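You operate a simulated robot arm through the tools that you are given. There is no shell and no other tool. Be economical: measure what you need, move in short steps, check, and stop when the job is done.

The job below is to be done with a simulated robot arm. You get a single attempt, and the scene is never put back.

JOB
Put things in order on the top of the mending desk. At the end: the blue rubber roller is on the beige square oak coaster; the teal paste weight stands on top of the cream bud vase; the teal glue tin stands where the blue rubber roller stood; the white block eraser stands where the teal glue tin stood; whatever was shut is shut again. Leave all else as you found it, and nothing knocked over.

The check looks at the end state, three seconds after you hand in, the way a careful person would. Anything else that was tipped, shoved, dropped, spilled or broken makes it a failure.

ROBOT AND FRAMES
A 6-joint arm with a two-finger parallel gripper, fixed in place. Base frame: the origin is at the foot of the arm, x ahead of it, y to its left, z up; the work surface is at about z = 0. Readings come in m, degrees, newtons and seconds.
With the tool pointing down near the work surface it reaches from about 0.14 to 0.58 m from the base axis. Its first joint turns from -66.0 to 66.0 degrees. Payload 2.1 kg.
The TCP is the grasp point between the finger pads, 0.03 m short of the fingertips. In the tool frame z runs along the fingers and y along their closing line. The gripper opens to 0.094 m. The fingers are 0.028 m wide and 0.01 m thick; the gripper's body (0.05 by 0.096 m) begins 0.055 m behind the TCP.
Orientation is told as [roll, pitch, yaw] about the base's x, y, z axes, in that order, counted from this pose: with the fingers straight down and closing along the base's y, the tool's x points along the base's -x, its y along +y and its z along -z.

CONTROLS
- The arm moves only by the tool drive_tool. Its argument "rows" is a list of rows, each an object of numbers (a shift or turn left out is 0, a gripper value left out holds the last): "dx", "dy", "dz": the shift along the tool's x, y, z in m; "rx", "ry", "rz": the turn, a rotation vector about the tool's x, y, z in degrees; "claw": the opening, from 0 (shut) to 1 (fully open). In form: [{"dx": .., "dy": .., "dz": .., "rx": .., "ry": .., "rz": .., "claw": ..}, ...]. A call has 1 to 10 rows; each row shifts and turns the commanded pose from where the row before left it, along the tool's axes as they then stand. Each row takes 0.2 s and may step no farther than 0.05 m and 8.6 degrees from the row before; otherwise, or with a gripper value out of range, the whole call is refused. Where a pose cannot be reached the arm comes as near as it can. A force on the tool above 40 N (or 10 N above the force at the start of the call, whichever is more), or a blocked arm, ends the call early, and 0.2 s more pass. The fingers move at their own pace (about 0.072 m/s each) and stop on an object; they squeeze with about 30 N. The grip force told is the motor's: it shows also when the fingers shut on nothing. Time passes only in rows, and 0.2 s behind the last, so rows that do not move let the fingers close. It gives the time, the measured TCP pose, the force on the tool (base axes), the opening and the grip force at its end, in the units of the frame above (readings bear some noise).
- Cameras (640 x 400 px; columns grow to the right, rows downward): "scene" is fixed at [0.0418, -0.3658, 0.4785]; the picture's right is [0.87, -0.49, 0.00], its down [-0.30, -0.54, -0.78] and it looks along [0.38, 0.68, -0.62] (base axes); focal length 282 px, centre (320, 200). "wrist" rides on the gripper at [-0.037, 0, -0.058] in the tool frame; the picture's right is [0.00, -1.00, 0.00], its down [0.97, 0.00, -0.24] and it looks along [0.24, 0.00, 0.97] (tool axes); focal length 218 px, centre (320, 200). There is no depth. A picture from a camera that has moved, and an enlarged one, comes with that camera's place and axes in the base frame and with its lens.
- snapshot(camera): a new picture of that camera. No time passes.
- enlarge(camera, box): a new picture of the part [left, top, right, bottom] of that camera's present view, enlarged. No time passes.
- finish_job(): hands the job in; it is judged then, once.

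Work in short steps. Places have to be worked out from the pictures, the camera data and where the tool is seen: move nearer, look again, correct. Check each grasp and each placing, and mend what went wrong. You have 120 turns and 84 pictures in all, those below and enlarged ones among them. Open the gripper and draw the arm clear of the work before you hand the job in, unless the task says otherwise; then end with one line.

The tools are called after "Emit:" by a JSON object that holds its "name" and its "arguments". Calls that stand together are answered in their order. drive_tool: Moves the arm, as the interface text tells. Its arguments: {"type":"object","properties":{"rows":{"type":"array","items":{"type":"object","properties":{"dx":{"type":"number"},"dy":{"type":"number"},"dz":{"type":"number"},"rx":{"type":"number"},"ry":{"type":"number"},"rz":{"type":"number"},"claw":{"type":"number"}}}}},"required":["rows"]} The other tools are called the same way: snapshot (camera) takes a picture; enlarge (camera, box) takes an enlarged picture of a part of a camera's view; finish_job () hands the job in.

At the start:

```text
t: 0.0
ee_pos: [0.2595, -0.0358, 0.2836]
tool_rot: [-0.1, -0.1, -0.1]
force: [-0.2, 0.2, -0.2]
width: 0.0941
grasp_force: 0.1
```

scene: 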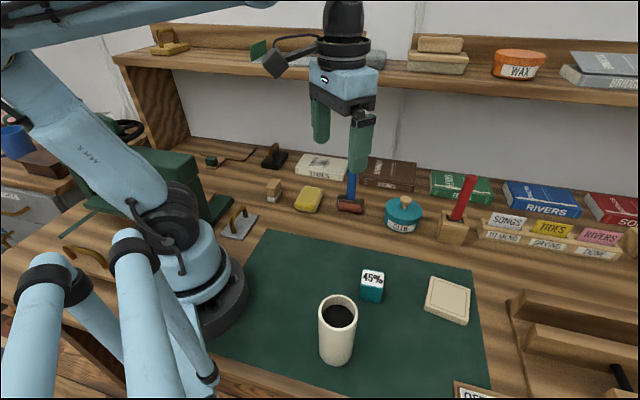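
wrist: 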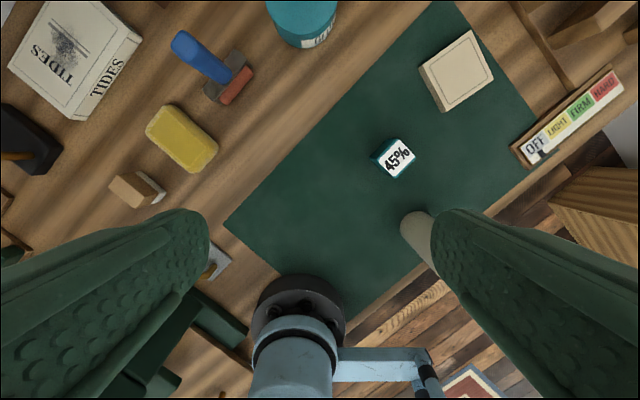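

I'll look closely at the desk first to identify the objects.

Emit:
{"name": "enlarge", "arguments": {"camera": "scene", "box": [180, 140, 480, 260]}}

Emit:
{"name": "enlarge", "arguments": {"camera": "scene", "box": [260, 240, 500, 390]}}

Emit:
{"name": "enlarge", "arguments": {"camera": "wrist", "box": [80, 0, 360, 220]}}

```text
2.13 times, centred on (330, 200) of scene
camera zoom: at [0.0418, -0.3658, 0.4785], right [0.87, -0.49, 0.0], down [-0.3, -0.54, -0.78], along [0.38, 0.68, -0.62], focal length 602 px, centre (299, 200)
```

zoom: 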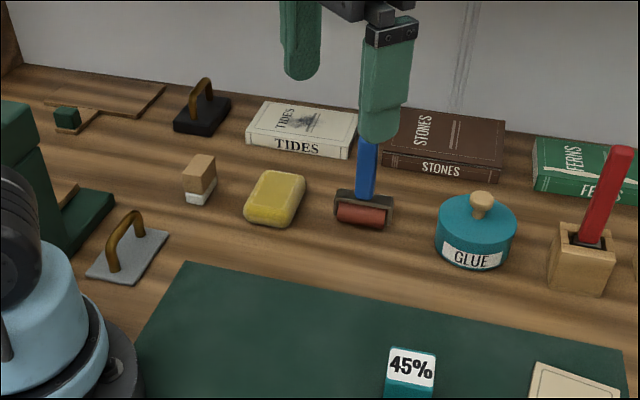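

```text
2.67 times, centred on (380, 315) of scene
camera zoom: at [0.0418, -0.3658, 0.4785], right [0.87, -0.49, 0.0], down [-0.3, -0.54, -0.78], along [0.38, 0.68, -0.62], focal length 752 px, centre (160, -107)
```

zoom: 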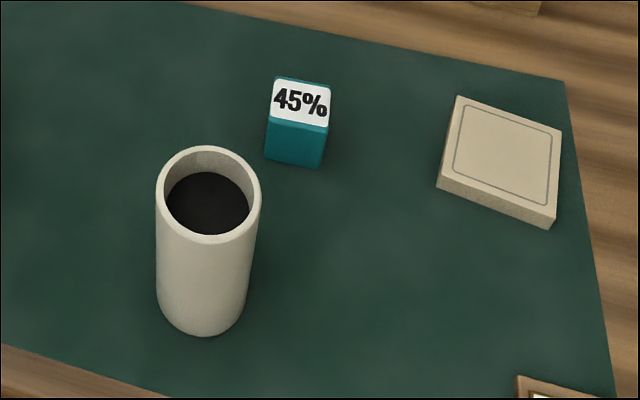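

```text
1.82 times, centred on (220, 110) of wrist
camera zoom: at [0.2953, -0.0341, 0.3422], right [0.0, -1.0, 0.0], down [-0.97, 0.0, 0.24], along [-0.24, 0.0, -0.97], focal length 397 px, centre (502, 364)
```

zoom: 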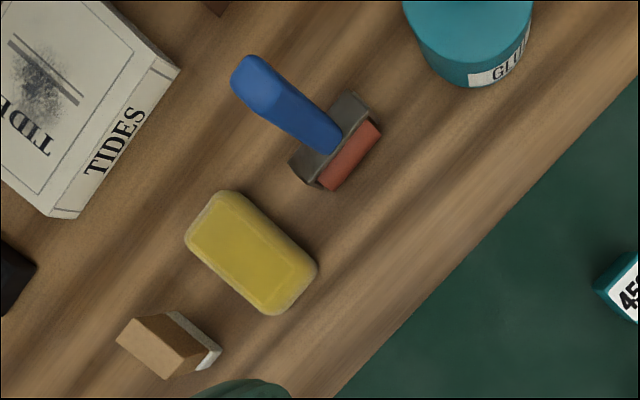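

Identified: the roller is roughly at (0.38, 0.085), the glue tin at (0.455, -0.03), the eraser (sleeved, white tip) at (0.226, 0.22), the coaster at (0.385, -0.23), the weight at (0.278, -0.143) and the vase at (0.163, -0.2). The desk is rotated 45°, so I turn the tool to match it and look again.

Emit:
{"name": "drive_tool", "arguments": {"rows": [{"rz": 7.5, "claw": 1}, {"rz": 7.5}, {"rz": 7.5}, {"rz": 7.5}, {"rz": 7.5}, {"rz": 7.5}, {"dy": 0.05}, {"dy": 0.05}, {"dy": 0.03}]}}

Emit:
{"name": "snapshot", "arguments": {"camera": "wrist"}}

Emit:
{"name": "snapshot", "arguments": {"camera": "scene"}}

```text
t: 2.0
ee_pos: [0.351, 0.0562, 0.2841]
tool_rot: [0.0, -0.1, -45.1]
force: [0.5, 0.0, 0.1]
width: 0.0939
grasp_force: 0.1
```

```text
78 pictures are left
camera wrist: at [0.3769, 0.0314, 0.3424], right [-0.71, -0.71, 0.0], down [-0.69, 0.69, 0.24], along [-0.17, 0.17, -0.97], focal length 218 px, centre (320, 200)
```

wrist: 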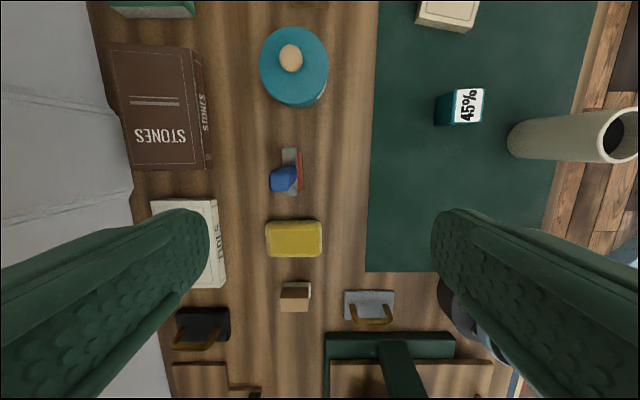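

```text
77 pictures are left
```

scene: 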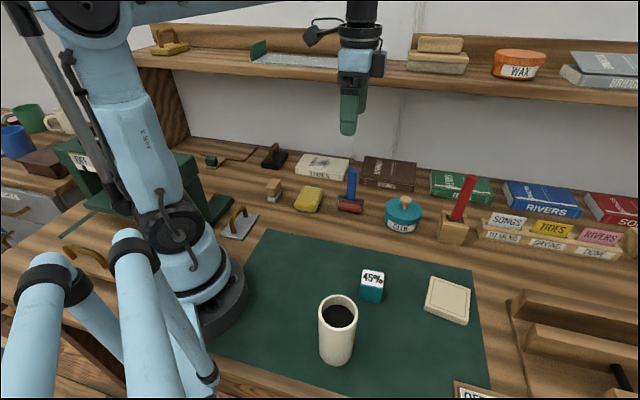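

The view lines up with the desk axes: s runs along the row and n toward the wall. The roller is at s≈0.206, n≈0.333 with its handle top near z≈0.12, and the tin is about 0.083 m across, so it fits the gripper. I move above the roller and look.

Emit:
{"name": "drive_tool", "arguments": {"rows": [{"dy": 0.043, "dx": 0.002}, {"dz": 0.04}, {"dz": 0.04}]}}

Emit:
{"name": "snapshot", "arguments": {"camera": "wrist"}}

Emit:
{"name": "enlarge", "arguments": {"camera": "scene", "box": [280, 100, 440, 240]}}

```text
t: 2.8
ee_pos: [0.3799, 0.0892, 0.2038]
tool_rot: [0.1, 0.0, -44.9]
force: [0.3, -0.5, -0.7]
width: 0.0938
grasp_force: 0.1
```

```text
76 pictures are left
camera wrist: at [0.406, 0.064, 0.2618], right [-0.71, -0.71, 0.0], down [-0.69, 0.69, 0.24], along [-0.17, 0.17, -0.97], focal length 218 px, centre (320, 200)
```

wrist: 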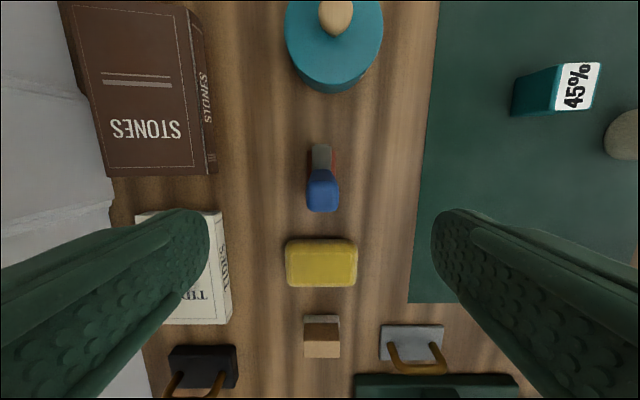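

```text
2.86 times, centred on (360, 170) of scene
camera zoom: at [0.0418, -0.3658, 0.4785], right [0.87, -0.49, 0.0], down [-0.3, -0.54, -0.78], along [0.38, 0.68, -0.62], focal length 806 px, centre (206, 286)
```

zoom: 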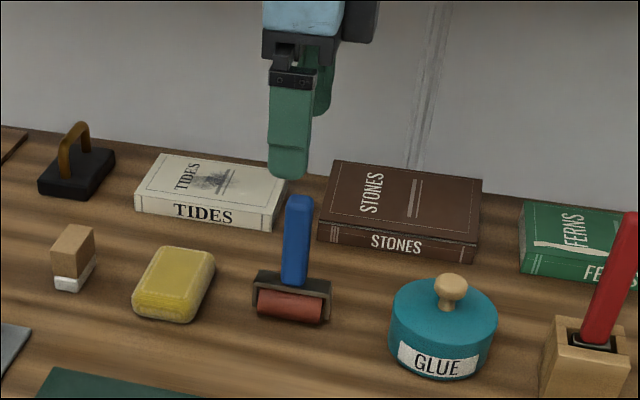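

The gripper is centred over the handle. I descend with the fingers straddling it and close.

Emit:
{"name": "drive_tool", "arguments": {"rows": [{"dz": 0.04, "dx": -0.002}, {"dz": 0.04}, {"dz": 0.037}, {}, {"claw": 0}, {}, {}, {}, {}]}}

Emit:
{"name": "enlarge", "arguments": {"camera": "scene", "box": [280, 100, 440, 240]}}

```text
t: 4.8
ee_pos: [0.3809, 0.0868, 0.0871]
tool_rot: [0.0, -0.2, -45.0]
force: [0.1, -0.8, -0.2]
width: 0.0259
grasp_force: 30.4
```

```text
2.86 times, centred on (360, 170) of scene
camera zoom: at [0.0418, -0.3658, 0.4785], right [0.87, -0.49, 0.0], down [-0.3, -0.54, -0.78], along [0.38, 0.68, -0.62], focal length 806 px, centre (206, 286)
```

zoom: 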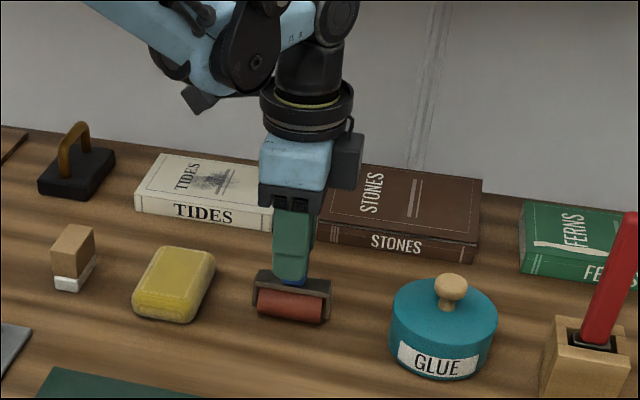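

The handle is held (width 0.026). I lift it, bring it toward the front, then move along toward the coaster.

Emit:
{"name": "drive_tool", "arguments": {"rows": [{"dz": -0.04}, {"dz": -0.04}, {"dz": -0.04}, {"dy": -0.05}, {"dy": -0.05}, {"dy": -0.05}, {"dy": -0.04}, {"dx": -0.05}, {"dx": -0.05}, {"dx": -0.05}]}}

Emit:
{"name": "snapshot", "arguments": {"camera": "wrist"}}

Emit:
{"name": "snapshot", "arguments": {"camera": "scene"}}

```text
t: 7.0
ee_pos: [0.3521, -0.1541, 0.2078]
tool_rot: [0.1, -0.1, -45.0]
force: [0.1, 0.1, -2.6]
width: 0.0258
grasp_force: 29.9
```

```text
73 pictures are left
camera wrist: at [0.3781, -0.1783, 0.2653], right [-0.71, -0.71, 0.0], down [-0.69, 0.69, 0.24], along [-0.17, 0.17, -0.97], focal length 218 px, centre (320, 200)
```

wrist: 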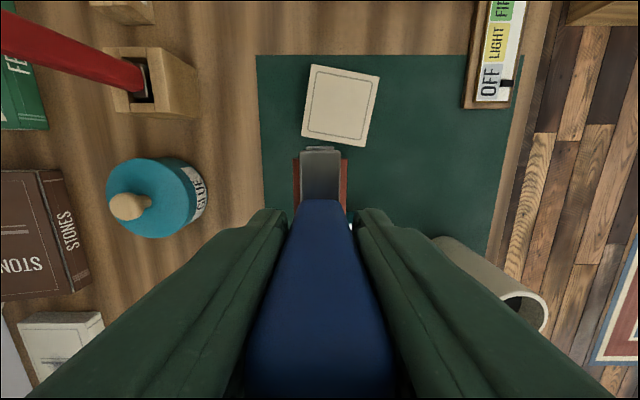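

```text
72 pictures are left
```

scene: 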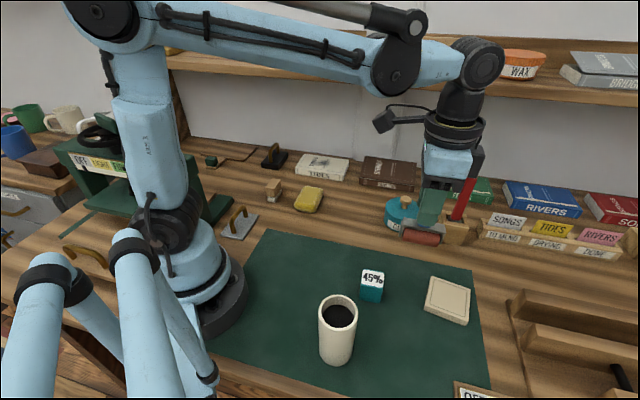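

The coaster centre is at s≈0.4365, n≈0.1175, and the TCP is at s=0.358, n=0.140. I move above the coaster and go partway down.

Emit:
{"name": "drive_tool", "arguments": {"rows": [{"dx": -0.04, "dy": -0.0225}, {"dx": -0.0385}, {"dz": 0.04}, {"dz": 0.03}, {}]}}

Emit:
{"name": "snapshot", "arguments": {"camera": "wrist"}}

Emit:
{"name": "enlarge", "arguments": {"camera": "scene", "box": [380, 210, 540, 340]}}

```text
t: 8.2
ee_pos: [0.3928, -0.2243, 0.1379]
tool_rot: [0.0, -0.1, -45.0]
force: [-0.4, 0.0, -2.3]
width: 0.0258
grasp_force: 30.0
```

```text
71 pictures are left
camera wrist: at [0.4177, -0.2499, 0.1954], right [-0.71, -0.71, 0.0], down [-0.69, 0.69, 0.24], along [-0.17, 0.17, -0.97], focal length 218 px, centre (320, 200)
```

wrist: 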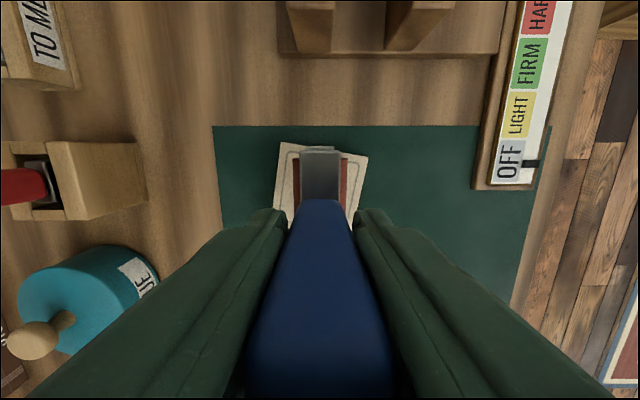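

```text
3.08 times, centred on (460, 275) of scene
camera zoom: at [0.0418, -0.3658, 0.4785], right [0.87, -0.49, 0.0], down [-0.3, -0.54, -0.78], along [0.38, 0.68, -0.62], focal length 868 px, centre (-111, -31)
```

zoom: 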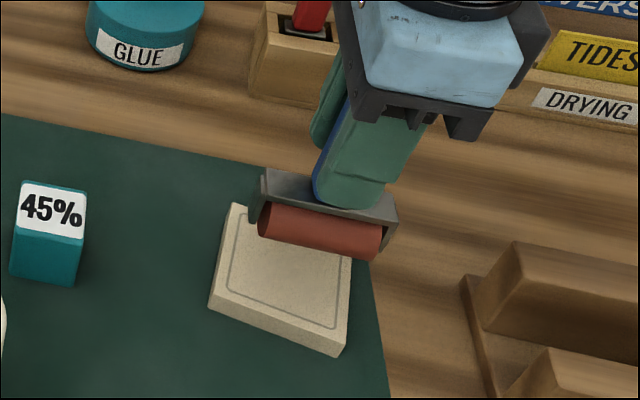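

It is well centred. I lower it gently until contact.

Emit:
{"name": "drive_tool", "arguments": {"rows": [{"dz": 0.018}, {"dz": 0.006}, {"dz": 0.003}, {"dz": 0.002}, {}]}}

Emit:
{"name": "enlarge", "arguments": {"camera": "scene", "box": [380, 210, 540, 340]}}

```text
t: 9.4
ee_pos: [0.3929, -0.2254, 0.1096]
tool_rot: [0.0, -0.1, -45.1]
force: [1.0, -0.4, -3.0]
width: 0.0258
grasp_force: 30.3
```

```text
3.08 times, centred on (460, 275) of scene
camera zoom: at [0.0418, -0.3658, 0.4785], right [0.87, -0.49, 0.0], down [-0.3, -0.54, -0.78], along [0.38, 0.68, -0.62], focal length 868 px, centre (-111, -31)
```

zoom: 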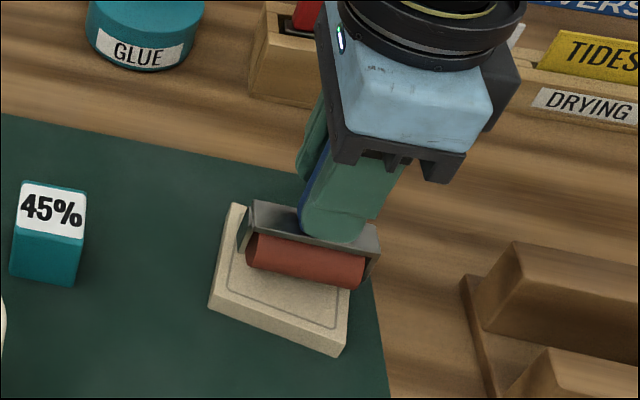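

Not yet touching. I go lower in small steps.

Emit:
{"name": "drive_tool", "arguments": {"rows": [{"dz": 0.003}, {"dz": 0.002}, {"dz": 0.002}, {}]}}

```text
t: 10.4
ee_pos: [0.3921, -0.2257, 0.103]
tool_rot: [0.0, 0.0, -45.0]
force: [-0.2, 0.8, 2.4]
width: 0.0259
grasp_force: 30.4
```

The vertical force flipped from -2.5 to +2.4 N, so it has contact. I press 0.5 mm more, open, and retreat upward.

Emit:
{"name": "drive_tool", "arguments": {"rows": [{"dz": 0.0005}, {"claw": 0.55}, {}, {}, {"dz": -0.03}, {"dz": -0.04}, {"dz": -0.04}]}}

Emit:
{"name": "enlarge", "arguments": {"camera": "scene", "box": [340, 160, 540, 340]}}

Emit:
{"name": "snapshot", "arguments": {"camera": "wrist"}}

```text
t: 12.0
ee_pos: [0.3911, -0.2249, 0.213]
tool_rot: [0.1, -0.1, -44.9]
force: [0.2, -0.4, 0.5]
width: 0.0518
grasp_force: 0.0
```

```text
2.22 times, centred on (440, 250) of scene
camera zoom: at [0.0418, -0.3658, 0.4785], right [0.87, -0.49, 0.0], down [-0.3, -0.54, -0.78], along [0.38, 0.68, -0.62], focal length 627 px, centre (53, 89)
```

zoom: 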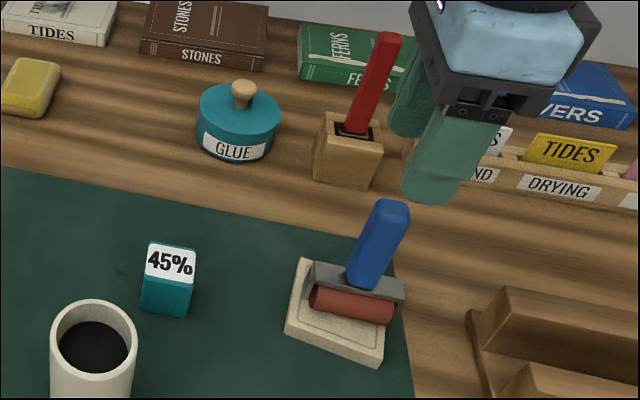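

```text
67 pictures are left
camera wrist: at [0.4173, -0.2502, 0.2701], right [-0.71, -0.71, 0.0], down [-0.69, 0.69, 0.24], along [-0.17, 0.17, -0.97], focal length 218 px, centre (320, 200)
```

wrist: 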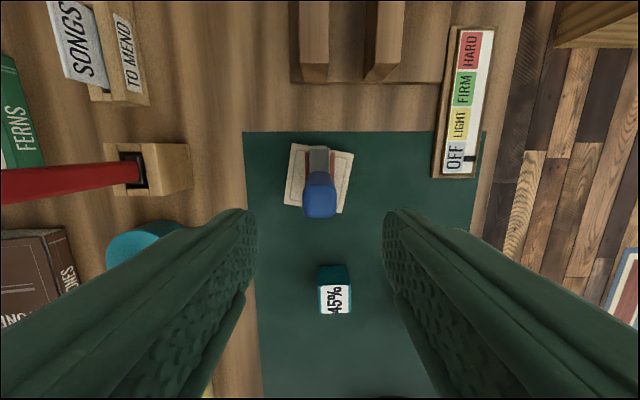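

The roller stands on the coaster. Next is the tin: I move back along the row, then toward it, with the gripper fully open.

Emit:
{"name": "drive_tool", "arguments": {"rows": [{"dx": 0.05, "claw": 1}, {"dx": 0.042}, {"dy": 0.05}, {"dy": 0.05}, {"dy": 0.05}, {"dy": 0.04}, {}]}}

Emit:
{"name": "snapshot", "arguments": {"camera": "wrist"}}

Emit:
{"name": "snapshot", "arguments": {"camera": "scene"}}

```text
t: 13.6
ee_pos: [0.4635, -0.0252, 0.2102]
tool_rot: [0.0, -0.2, -44.9]
force: [0.1, -0.1, 0.2]
width: 0.094
grasp_force: 0.1
```

```text
66 pictures are left
camera wrist: at [0.4887, -0.0497, 0.2683], right [-0.71, -0.71, 0.0], down [-0.69, 0.69, 0.24], along [-0.17, 0.17, -0.97], focal length 218 px, centre (320, 200)
```

wrist: 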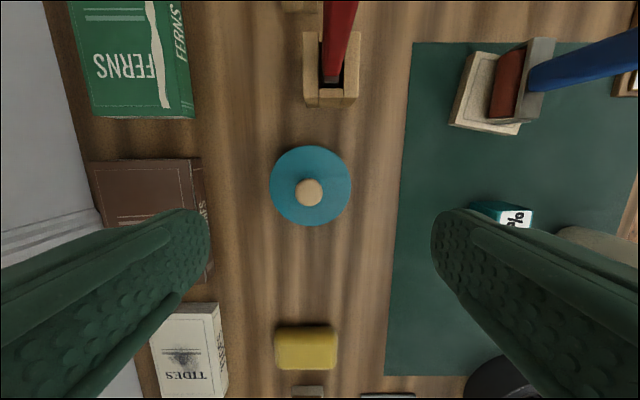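

```text
65 pictures are left
```

scene: 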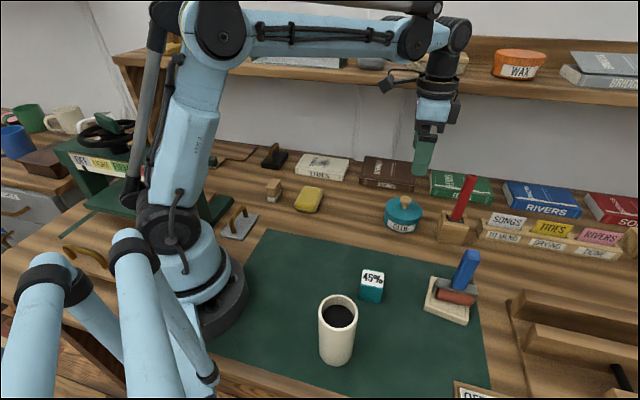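

The tin centre is at s≈0.340, n≈0.3205, diameter ≈0.084. I correct the position and descend partway to verify clearance.

Emit:
{"name": "drive_tool", "arguments": {"rows": [{"dx": 0.0056, "dy": 0.0106}, {"dz": 0.05}, {"dz": 0.05}, {"dz": 0.015}, {}]}}

Emit:
{"name": "snapshot", "arguments": {"camera": "wrist"}}

Emit:
{"name": "enlarge", "arguments": {"camera": "scene", "box": [340, 130, 500, 250]}}

```text
t: 14.8
ee_pos: [0.4658, -0.014, 0.0956]
tool_rot: [0.0, -0.1, -45.0]
force: [-0.9, -0.3, -0.4]
width: 0.094
grasp_force: 0.1
```

```text
64 pictures are left
camera wrist: at [0.4918, -0.039, 0.1539], right [-0.71, -0.71, 0.0], down [-0.69, 0.69, 0.24], along [-0.17, 0.17, -0.97], focal length 218 px, centre (320, 200)
```

wrist: 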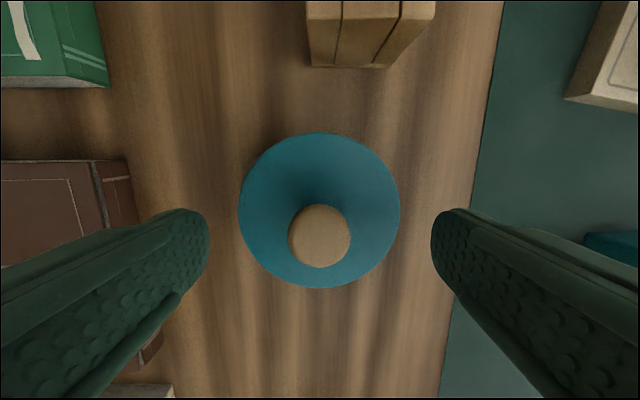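

```text
3.33 times, centred on (420, 190) of scene
camera zoom: at [0.0418, -0.3658, 0.4785], right [0.87, -0.49, 0.0], down [-0.3, -0.54, -0.78], along [0.38, 0.68, -0.62], focal length 940 px, centre (-13, 233)
```

zoom: 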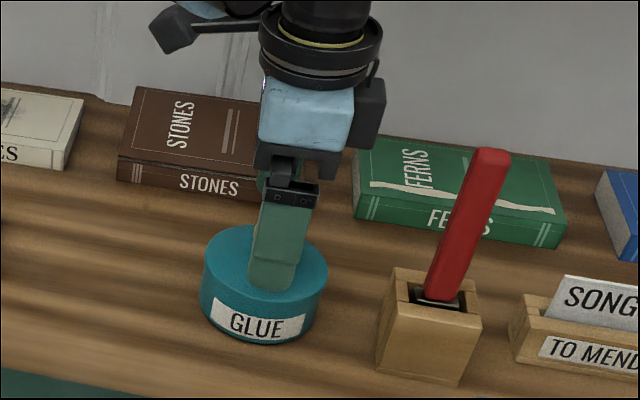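

The tin is centred between the fingers with clearance on both sides. I descend around it.

Emit:
{"name": "drive_tool", "arguments": {"rows": [{"dz": 0.02, "dx": -0.001}, {"dz": 0.015}, {"dz": 0.015}, {"dz": 0.008}, {}]}}

Emit:
{"name": "enlarge", "arguments": {"camera": "scene", "box": [340, 130, 500, 250]}}

```text
t: 16.0
ee_pos: [0.4648, -0.014, 0.037]
tool_rot: [0.0, -0.1, -45.0]
force: [-0.6, 0.3, 1.1]
width: 0.0937
grasp_force: 0.0
```

```text
3.33 times, centred on (420, 190) of scene
camera zoom: at [0.0418, -0.3658, 0.4785], right [0.87, -0.49, 0.0], down [-0.3, -0.54, -0.78], along [0.38, 0.68, -0.62], focal length 940 px, centre (-13, 233)
```

zoom: 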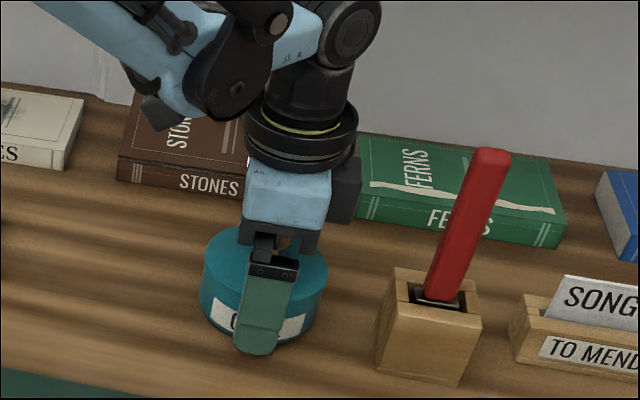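

The fingers straddle the tin with no contact force. I close on it.

Emit:
{"name": "drive_tool", "arguments": {"rows": [{"claw": 0}, {}, {}, {}]}}

```text
t: 17.0
ee_pos: [0.4657, -0.0139, 0.0378]
tool_rot: [0.0, 0.0, -45.1]
force: [0.8, 1.0, -1.2]
width: 0.0843
grasp_force: 30.0
```

Gripped at width 0.0843. I lift it straight up and check that the tin and lid come together.

Emit:
{"name": "drive_tool", "arguments": {"rows": [{"dz": -0.01}, {"dz": -0.03}, {"dz": -0.04}, {}]}}

Emit:
{"name": "enlarge", "arguments": {"camera": "scene", "box": [340, 100, 500, 250]}}

```text
t: 18.0
ee_pos: [0.4657, -0.0155, 0.1182]
tool_rot: [0.0, -0.2, -44.9]
force: [-0.3, 0.1, 0.0]
width: 0.0
grasp_force: 30.2
```

```text
2.67 times, centred on (420, 175) of scene
camera zoom: at [0.0418, -0.3658, 0.4785], right [0.87, -0.49, 0.0], down [-0.3, -0.54, -0.78], along [0.38, 0.68, -0.62], focal length 752 px, centre (53, 267)
```

zoom: 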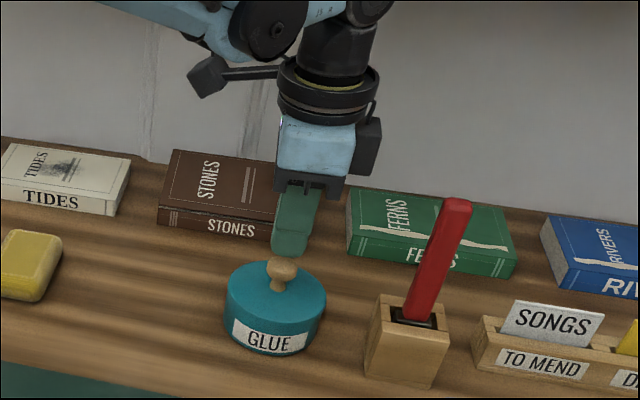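

The tin slipped out: the fingers are closed on nothing and the tin still stands. I open and look at where it is now.

Emit:
{"name": "drive_tool", "arguments": {"rows": [{"dz": -0.04, "claw": 1}, {"dz": -0.04}, {}]}}

Emit:
{"name": "snapshot", "arguments": {"camera": "wrist"}}

Emit:
{"name": "enlarge", "arguments": {"camera": "scene", "box": [360, 170, 450, 250]}}

```text
t: 18.8
ee_pos: [0.4656, -0.0151, 0.1991]
tool_rot: [0.0, -0.1, -45.0]
force: [-0.1, 0.9, -0.4]
width: 0.0937
grasp_force: 0.0
```

```text
60 pictures are left
camera wrist: at [0.492, -0.0399, 0.2561], right [-0.71, -0.71, 0.0], down [-0.69, 0.69, 0.24], along [-0.17, 0.17, -0.97], focal length 218 px, centre (320, 200)
```

wrist: 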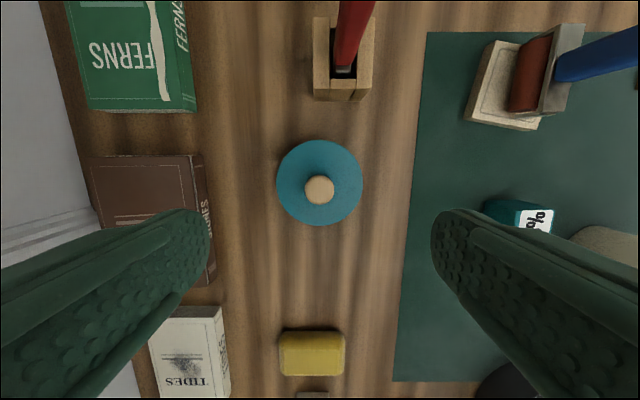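

```text
5.00 times, centred on (405, 210) of scene
camera zoom: at [0.0418, -0.3658, 0.4785], right [0.87, -0.49, 0.0], down [-0.3, -0.54, -0.78], along [0.38, 0.68, -0.62], focal length 1411 px, centre (-105, 150)
```

zoom: 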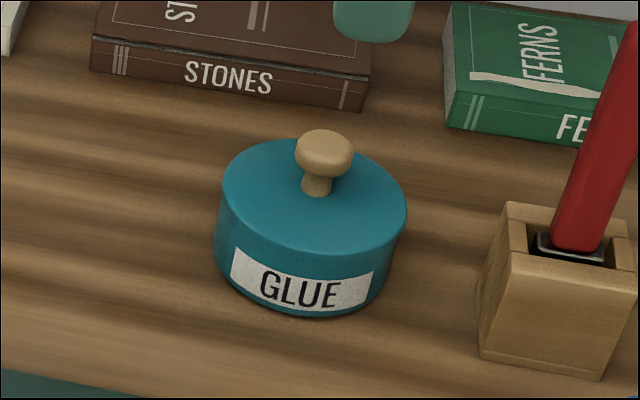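

The tin hasn't moved (s≈0.341, n≈0.320); its sides are too slick or it is too heavy. It has a mushroom knob (head about 27 mm wide, z≈0.058–0.077), so I grip that with the tips just above the lid, then lift only a little to test.

Emit:
{"name": "drive_tool", "arguments": {"rows": [{"dy": 0.0012, "claw": 0.5}, {"dz": 0.05}, {"dz": 0.04}, {"dz": 0.02}, {"dz": 0.006}, {}, {"claw": 0}, {}, {}]}}

Emit:
{"name": "enlarge", "arguments": {"camera": "scene", "box": [360, 150, 450, 250]}}

```text
t: 20.8
ee_pos: [0.4666, -0.0147, 0.082]
tool_rot: [0.1, -0.1, -45.0]
force: [-2.5, -2.6, 2.3]
width: 0.0237
grasp_force: 30.2
```

```text
4.00 times, centred on (405, 200) of scene
camera zoom: at [0.0418, -0.3658, 0.4785], right [0.87, -0.49, 0.0], down [-0.3, -0.54, -0.78], along [0.38, 0.68, -0.62], focal length 1129 px, centre (-20, 200)
```

zoom: 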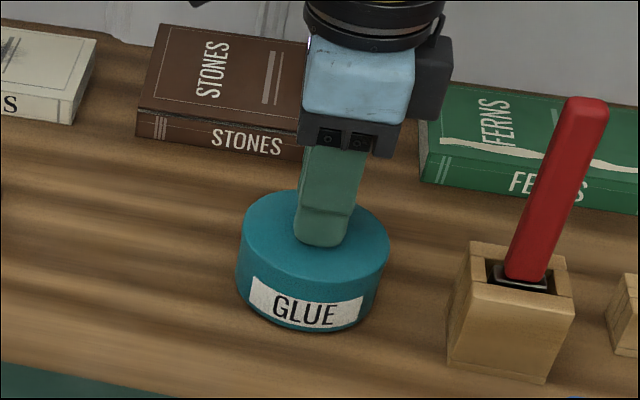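

The knob is gripped at width 0.0237. Now a slow test lift.

Emit:
{"name": "drive_tool", "arguments": {"rows": [{"dz": -0.002}, {"dz": -0.003}, {"dz": -0.005}, {}]}}

Emit:
{"name": "enlarge", "arguments": {"camera": "scene", "box": [360, 150, 450, 250]}}

```text
t: 21.8
ee_pos: [0.4668, -0.0139, 0.0924]
tool_rot: [0.0, -0.1, -45.0]
force: [0.4, 0.1, -0.3]
width: 0.0239
grasp_force: 30.4
```

```text
4.00 times, centred on (405, 200) of scene
camera zoom: at [0.0418, -0.3658, 0.4785], right [0.87, -0.49, 0.0], down [-0.3, -0.54, -0.78], along [0.38, 0.68, -0.62], focal length 1129 px, centre (-20, 200)
```

zoom: 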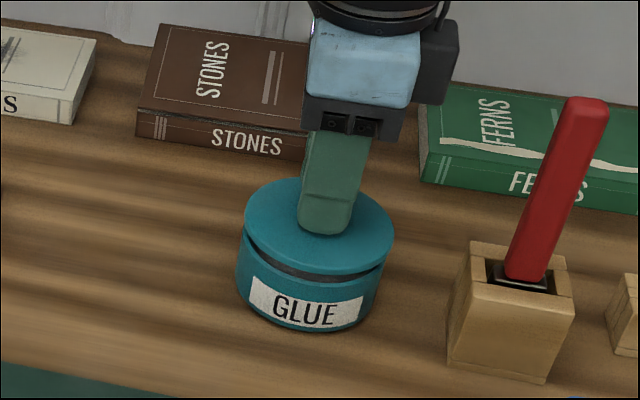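

The lid came up by itself, so the tin has a loose lid. I zoom in on the gap to understand the construction.

Emit:
{"name": "enlarge", "arguments": {"camera": "scene", "box": [380, 190, 430, 240]}}

```text
8.00 times, centred on (405, 215) of scene
camera zoom: at [0.0418, -0.3658, 0.4785], right [0.87, -0.49, 0.0], down [-0.3, -0.54, -0.78], along [0.38, 0.68, -0.62], focal length 2257 px, centre (-360, 80)
```

zoom: 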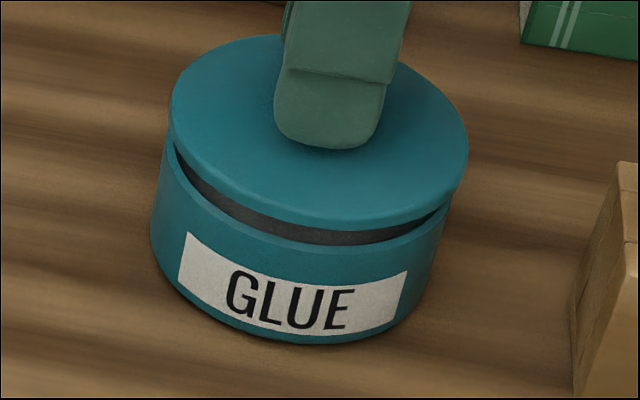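

The tin has an open body and a thin disc lid. I take the lid off, park it flat on the free mat area (s≈0.345, n≈0.165), then carry the body and put the lid back on.

Emit:
{"name": "drive_tool", "arguments": {"rows": [{"dz": -0.02}, {"dz": -0.03}, {"dy": -0.04}, {"dy": -0.04}, {"dy": -0.04}, {"dy": -0.035}, {"dz": 0.04}, {"dz": 0.03}, {}]}}

Emit:
{"name": "snapshot", "arguments": {"camera": "scene"}}

Emit:
{"name": "enlarge", "arguments": {"camera": "scene", "box": [340, 170, 480, 310]}}

Emit:
{"name": "snapshot", "arguments": {"camera": "wrist"}}

```text
t: 23.8
ee_pos: [0.3552, -0.1252, 0.0725]
tool_rot: [0.0, -0.1, -45.0]
force: [-0.2, -0.8, -0.1]
width: 0.0236
grasp_force: 30.2
```

```text
55 pictures are left
```

scene: 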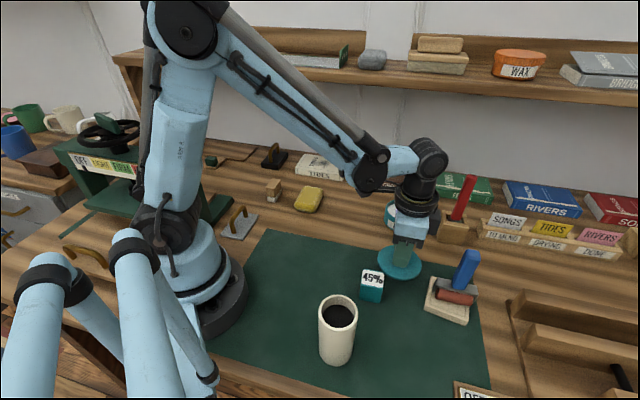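

```text
2.86 times, centred on (410, 240) of scene
camera zoom: at [0.0418, -0.3658, 0.4785], right [0.87, -0.49, 0.0], down [-0.3, -0.54, -0.78], along [0.38, 0.68, -0.62], focal length 806 px, centre (63, 86)
```

zoom: 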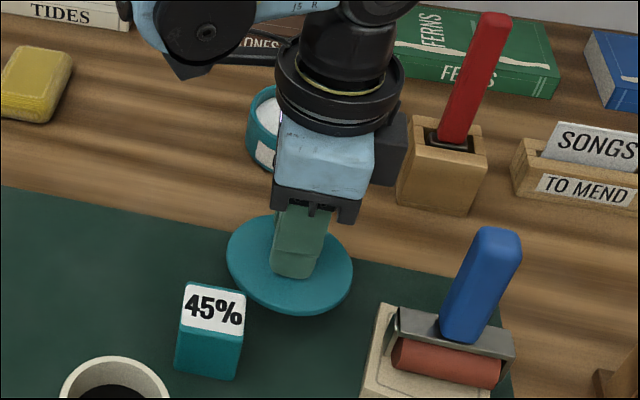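

```text
53 pictures are left
camera wrist: at [0.3824, -0.1491, 0.13], right [-0.71, -0.71, 0.0], down [-0.69, 0.69, 0.24], along [-0.17, 0.17, -0.97], focal length 218 px, centre (320, 200)
```

wrist: 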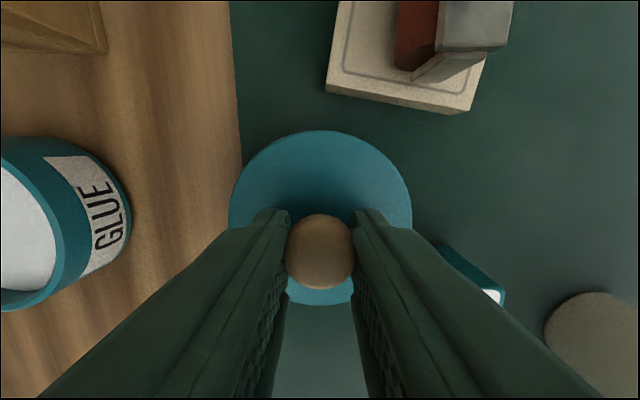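

The tin holds white glue, so I must keep it level. The lid clears everything, so I lower it gently to the mat.

Emit:
{"name": "drive_tool", "arguments": {"rows": [{"dz": 0.015, "dx": -0.003}, {"dz": 0.005}, {"dz": 0.003}, {"dz": 0.002}, {}]}}

Emit:
{"name": "enlarge", "arguments": {"camera": "scene", "box": [340, 170, 480, 310]}}

```text
t: 25.0
ee_pos: [0.3591, -0.1266, 0.0483]
tool_rot: [0.0, -0.1, -44.9]
force: [-1.0, -0.7, 13.2]
width: 0.0234
grasp_force: 29.0
```

```text
2.86 times, centred on (410, 240) of scene
camera zoom: at [0.0417, -0.3658, 0.4785], right [0.87, -0.49, 0.0], down [-0.3, -0.54, -0.78], along [0.38, 0.68, -0.62], focal length 806 px, centre (63, 86)
```

zoom: 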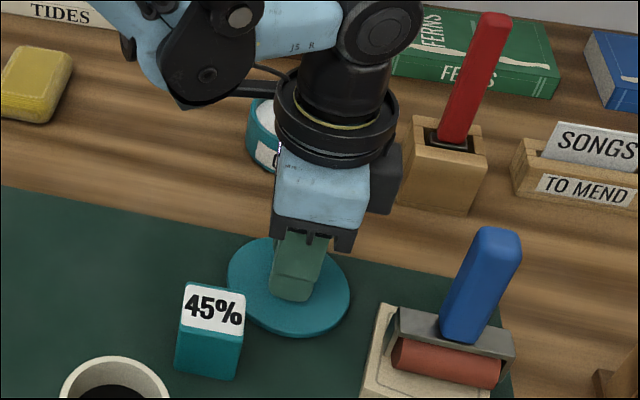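

Contact with 13 N. I ease up a little, release the lid and rise.

Emit:
{"name": "drive_tool", "arguments": {"rows": [{"dz": -0.001}, {"claw": 0.6}, {}, {}, {"dz": -0.04}, {"dz": -0.05}, {"dz": -0.05}, {}]}}

Emit:
{"name": "snapshot", "arguments": {"camera": "wrist"}}

Emit:
{"name": "enlarge", "arguments": {"camera": "scene", "box": [340, 170, 480, 310]}}

```text
t: 26.8
ee_pos: [0.3577, -0.1242, 0.1872]
tool_rot: [-0.1, -0.1, -45.0]
force: [0.0, 0.9, -0.7]
width: 0.0565
grasp_force: 0.3
```

```text
51 pictures are left
camera wrist: at [0.3838, -0.1503, 0.2465], right [-0.71, -0.71, 0.0], down [-0.69, 0.69, 0.24], along [-0.17, 0.17, -0.97], focal length 218 px, centre (320, 200)
```

wrist: 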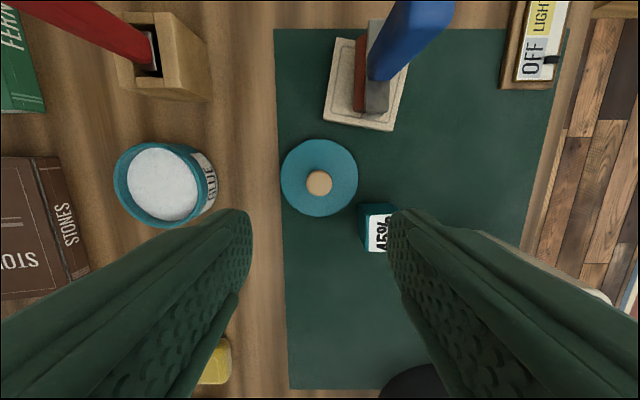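

```text
2.86 times, centred on (410, 240) of scene
camera zoom: at [0.0418, -0.3658, 0.4785], right [0.87, -0.49, 0.0], down [-0.3, -0.54, -0.78], along [0.38, 0.68, -0.62], focal length 806 px, centre (63, 86)
```

zoom: 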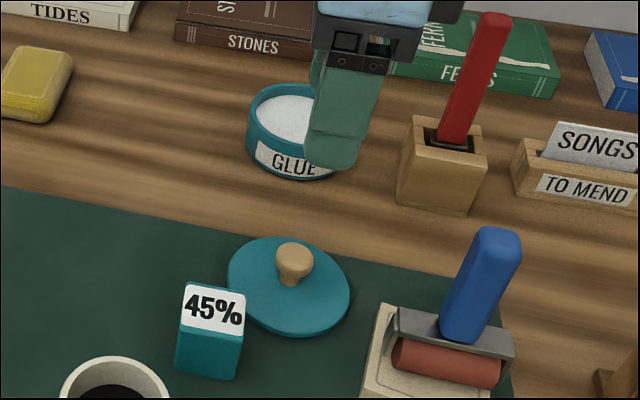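

The lid lies flat. I move over the tin body and check alignment.

Emit:
{"name": "drive_tool", "arguments": {"rows": [{"dy": 0.05, "claw": 1}, {"dy": 0.05}, {"dy": 0.05}, {"dy": 0.0045}, {"dz": 0.05}, {"dz": 0.05}, {}]}}

Emit:
{"name": "snapshot", "arguments": {"camera": "wrist"}}

```text
t: 28.4
ee_pos: [0.468, -0.0162, 0.0896]
tool_rot: [0.1, 0.0, -45.0]
force: [-0.1, 0.4, 0.1]
width: 0.0938
grasp_force: 0.0
```

```text
49 pictures are left
camera wrist: at [0.4941, -0.0414, 0.1465], right [-0.71, -0.71, 0.0], down [-0.69, 0.69, 0.24], along [-0.17, 0.17, -0.97], focal length 218 px, centre (320, 200)
```

wrist: 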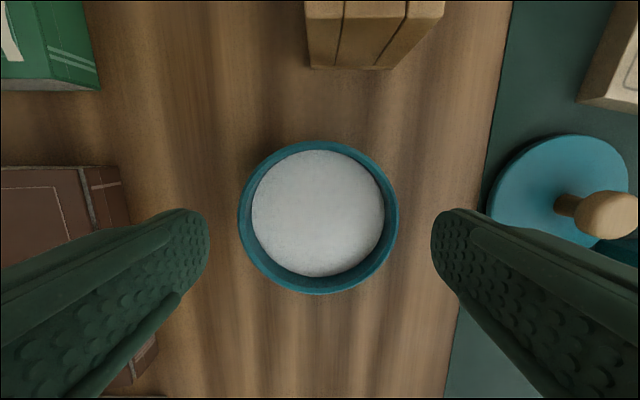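

The body is centred. I descend around it and grip, then test-lift slowly by a few millimetres.

Emit:
{"name": "drive_tool", "arguments": {"rows": [{"dz": 0.03, "dy": 0.001}, {"dz": 0.02}, {"dz": 0.006}, {}, {"claw": 0}, {}, {}, {"dz": -0.002}, {"dz": -0.003}, {}]}}

Emit:
{"name": "enlarge", "arguments": {"camera": "scene", "box": [360, 150, 450, 250]}}

```text
t: 30.6
ee_pos: [0.4695, -0.0162, 0.0381]
tool_rot: [0.0, -0.2, -45.0]
force: [0.5, -0.5, -4.4]
width: 0.0835
grasp_force: 30.3
```

```text
4.00 times, centred on (405, 200) of scene
camera zoom: at [0.0418, -0.3658, 0.4785], right [0.87, -0.49, 0.0], down [-0.3, -0.54, -0.78], along [0.38, 0.68, -0.62], focal length 1129 px, centre (-20, 200)
```

zoom: 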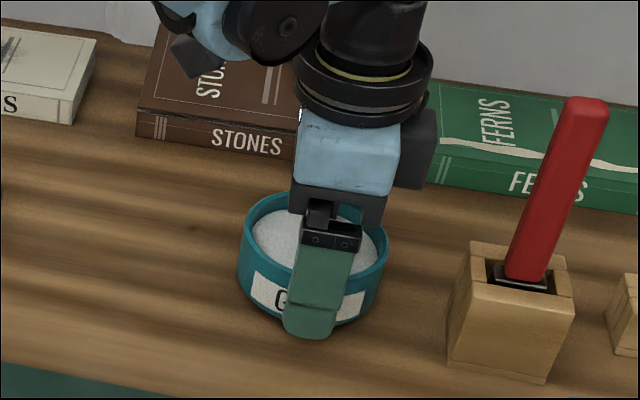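

The body is held now (width 0.0835, about 4.4 N of weight); before, only the wider lid was being pinched. I lift a bit more and check.

Emit:
{"name": "drive_tool", "arguments": {"rows": [{"dz": -0.004}, {"dz": -0.006}, {"dz": -0.008}, {"dz": -0.008}, {}]}}

Emit:
{"name": "enlarge", "arguments": {"camera": "scene", "box": [360, 150, 450, 250]}}

```text
t: 31.8
ee_pos: [0.4696, -0.0167, 0.0629]
tool_rot: [0.0, -0.1, -45.1]
force: [-0.2, -0.1, -3.8]
width: 0.0834
grasp_force: 30.1
```

```text
4.00 times, centred on (405, 200) of scene
camera zoom: at [0.0418, -0.3658, 0.4785], right [0.87, -0.49, 0.0], down [-0.3, -0.54, -0.78], along [0.38, 0.68, -0.62], focal length 1129 px, centre (-20, 200)
```

zoom: 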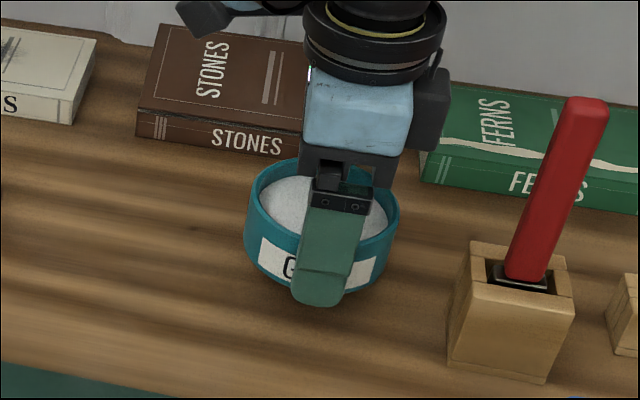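

The tin is lifted level at ~30 mm. I slide it along to the roller's former spot (s≈0.207, n≈0.331).

Emit:
{"name": "drive_tool", "arguments": {"rows": [{"dx": 0.01, "dy": 0.003}, {"dx": 0.02, "dy": 0.004}, {"dx": 0.03, "dy": 0.004}, {"dx": 0.03}, {"dx": 0.025}, {"dx": 0.015}, {"dx": 0.0065}, {}]}}

Emit:
{"name": "enlarge", "arguments": {"camera": "scene", "box": [280, 130, 440, 250]}}

Emit:
{"name": "snapshot", "arguments": {"camera": "wrist"}}

```text
t: 33.6
ee_pos: [0.3804, 0.0873, 0.0624]
tool_rot: [0.1, -0.1, -45.0]
force: [-0.2, -0.2, -4.4]
width: 0.0833
grasp_force: 30.3
```

```text
3.33 times, centred on (360, 190) of scene
camera zoom: at [0.0418, -0.3658, 0.4785], right [0.87, -0.49, 0.0], down [-0.3, -0.54, -0.78], along [0.38, 0.68, -0.62], focal length 940 px, centre (187, 233)
```

zoom: 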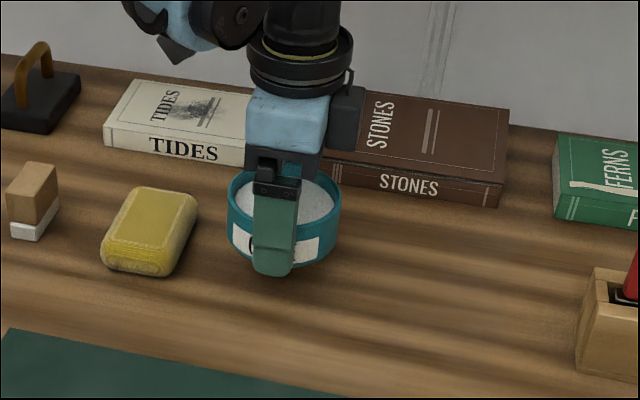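

```text
45 pictures are left
camera wrist: at [0.4062, 0.0626, 0.121], right [-0.71, -0.71, 0.0], down [-0.69, 0.69, 0.24], along [-0.17, 0.17, -0.97], focal length 218 px, centre (320, 200)
```

wrist: 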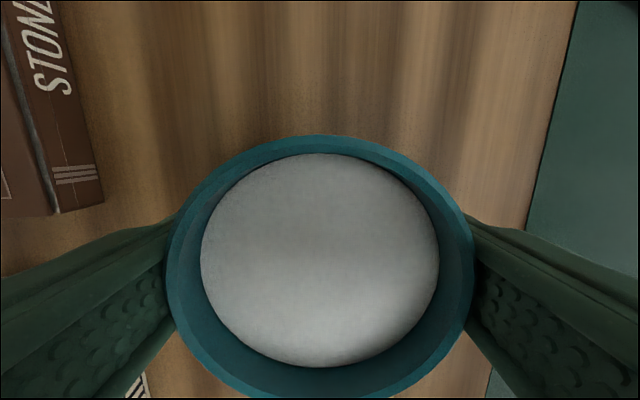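

It is over the roller's spot. I lower it gently.

Emit:
{"name": "drive_tool", "arguments": {"rows": [{"dz": 0.012, "dx": 0.002}, {"dz": 0.01}, {"dz": 0.004}, {"dz": 0.002}, {"dz": 0.001}, {}]}}

```text
t: 35.0
ee_pos: [0.3789, 0.0899, 0.0331]
tool_rot: [0.1, 0.0, -45.0]
force: [0.4, -0.4, -3.9]
width: 0.0833
grasp_force: 29.8
```

Still carrying the weight, so I go slightly lower.

Emit:
{"name": "drive_tool", "arguments": {"rows": [{"dz": 0.0005}, {"dz": 0.0005}, {"dz": 0.0005}, {}]}}

```text
t: 36.0
ee_pos: [0.3781, 0.0894, 0.0335]
tool_rot: [0.0, -0.2, -45.1]
force: [-1.1, -2.4, 31.4]
width: 0.0834
grasp_force: 29.8
```

Seated (contact force is high), so I ease off slightly, release and rise.

Emit:
{"name": "drive_tool", "arguments": {"rows": [{"dz": -0.0007}, {"claw": 1}, {}, {}, {"dz": -0.02}, {"dz": -0.04}, {"dz": -0.05}, {"dz": -0.03}, {}]}}

Emit:
{"name": "snapshot", "arguments": {"camera": "wrist"}}

Emit:
{"name": "enlarge", "arguments": {"camera": "scene", "box": [280, 130, 440, 250]}}

```text
t: 38.0
ee_pos: [0.3786, 0.0909, 0.1733]
tool_rot: [-0.1, -0.1, -45.0]
force: [0.5, 0.4, 0.7]
width: 0.094
grasp_force: 0.1
```

```text
44 pictures are left
camera wrist: at [0.4044, 0.0652, 0.2309], right [-0.71, -0.71, 0.0], down [-0.69, 0.69, 0.24], along [-0.17, 0.17, -0.97], focal length 218 px, centre (320, 200)
```

wrist: 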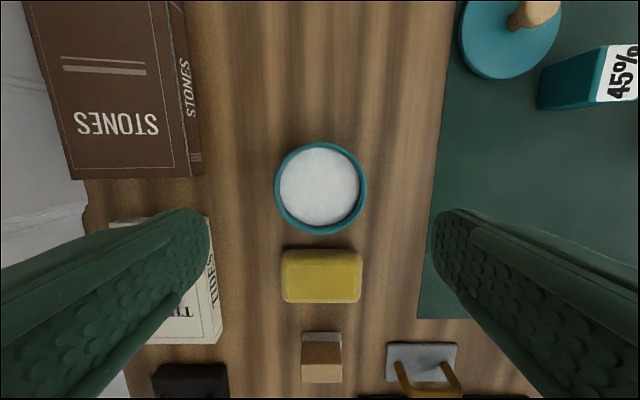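

```text
3.33 times, centred on (360, 190) of scene
camera zoom: at [0.0418, -0.3658, 0.4785], right [0.87, -0.49, 0.0], down [-0.3, -0.54, -0.78], along [0.38, 0.68, -0.62], focal length 940 px, centre (187, 233)
```

zoom: 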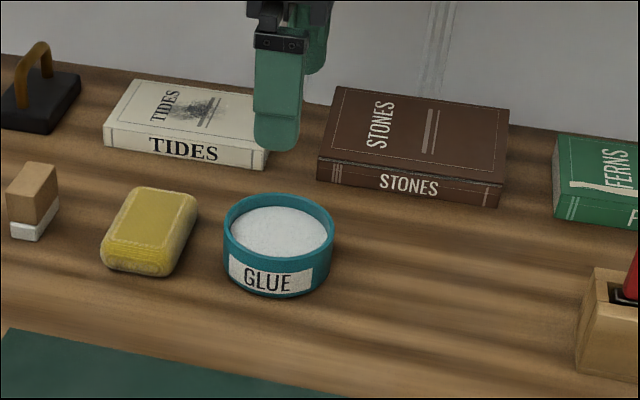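

The tin stands in place, unspilled. Now I fetch the lid at s≈0.344, n≈0.1655.

Emit:
{"name": "drive_tool", "arguments": {"rows": [{"dy": -0.05, "claw": 0.5}, {"dy": -0.05}, {"dy": -0.05}, {"dy": -0.0163, "dx": -0.04}, {"dx": -0.05}, {"dx": -0.0505}, {"dz": 0.05}, {"dz": 0.03}, {}]}}

Emit:
{"name": "snapshot", "arguments": {"camera": "wrist"}}

```text
refused: row 6 steps farther than a row can; nothing moved
```

```text
42 pictures are left
camera wrist: at [0.4044, 0.0652, 0.2309], right [-0.71, -0.71, 0.0], down [-0.69, 0.69, 0.24], along [-0.17, 0.17, -0.97], focal length 218 px, centre (320, 200)
```

wrist: 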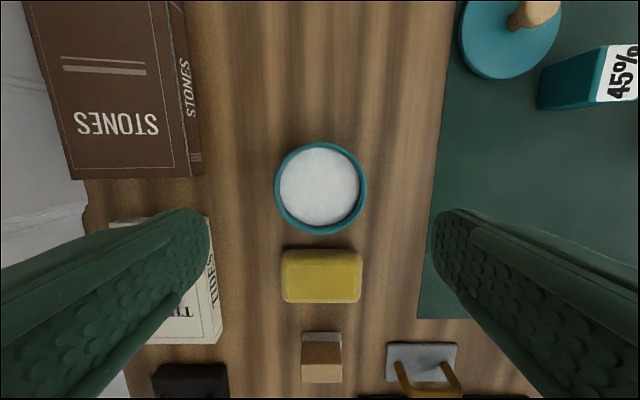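

One step was too long, so I split it.

Emit:
{"name": "drive_tool", "arguments": {"rows": [{"dy": -0.05, "claw": 0.5}, {"dy": -0.05}, {"dy": -0.05}, {"dy": -0.0163, "dx": -0.045}, {"dx": -0.048}, {"dx": -0.0475}, {"dz": 0.05}, {"dz": 0.03}, {}]}}

Emit:
{"name": "snapshot", "arguments": {"camera": "wrist"}}

```text
t: 40.0
ee_pos: [0.361, -0.1272, 0.0928]
tool_rot: [0.0, -0.1, -45.1]
force: [0.6, -0.9, 0.1]
width: 0.047
grasp_force: 0.0
```

```text
41 pictures are left
camera wrist: at [0.3864, -0.1521, 0.1515], right [-0.71, -0.71, 0.0], down [-0.69, 0.69, 0.24], along [-0.17, 0.17, -0.97], focal length 218 px, centre (320, 200)
```

wrist: 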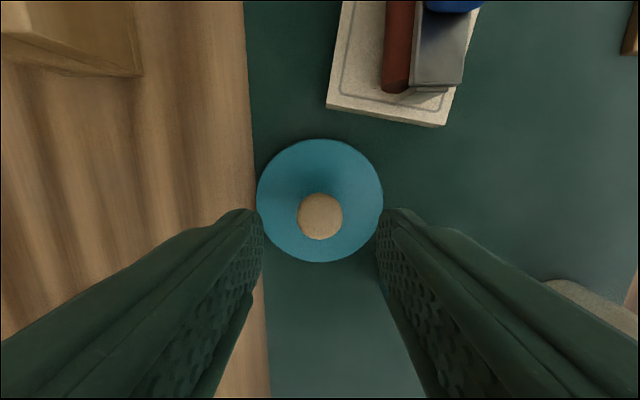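

The lid is centred under the gripper. I descend and grip the knob.

Emit:
{"name": "drive_tool", "arguments": {"rows": [{"dz": 0.03}, {"dz": 0.0125}, {}, {"claw": 0}, {}, {}, {"dz": -0.03}, {"dz": -0.04}, {"dz": -0.03}, {}]}}

Emit:
{"name": "enlarge", "arguments": {"camera": "scene", "box": [320, 150, 500, 330]}}

Emit:
{"name": "snapshot", "arguments": {"camera": "wrist"}}

```text
t: 42.2
ee_pos: [0.3599, -0.1264, 0.1508]
tool_rot: [0.0, 0.0, -45.0]
force: [0.1, 0.0, -1.2]
width: 0.0235
grasp_force: 30.1
```

```text
2.22 times, centred on (410, 240) of scene
camera zoom: at [0.0418, -0.3658, 0.4785], right [0.87, -0.49, 0.0], down [-0.3, -0.54, -0.78], along [0.38, 0.68, -0.62], focal length 627 px, centre (120, 111)
```

zoom: 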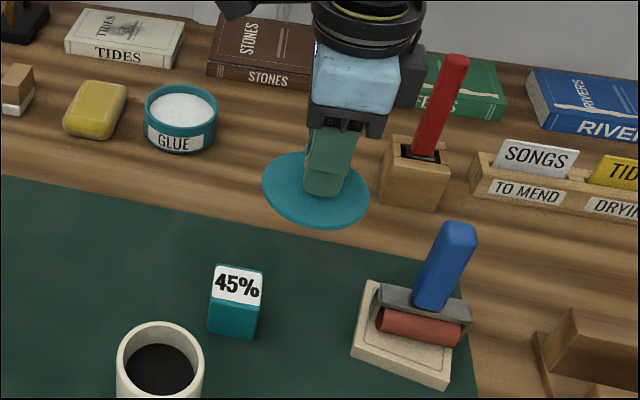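

```text
39 pictures are left
camera wrist: at [0.3864, -0.1517, 0.2088], right [-0.71, -0.71, 0.0], down [-0.69, 0.69, 0.24], along [-0.17, 0.17, -0.97], focal length 218 px, centre (320, 200)
```

wrist: 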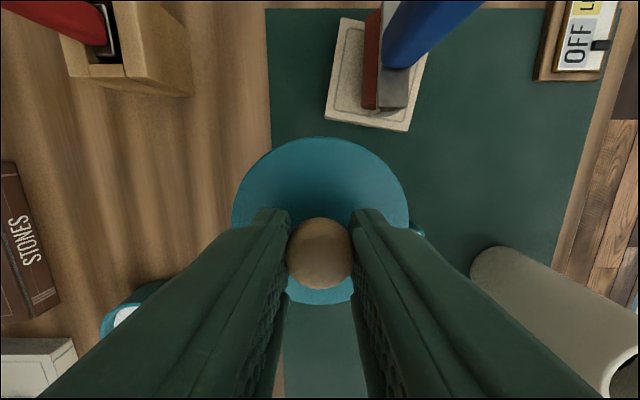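

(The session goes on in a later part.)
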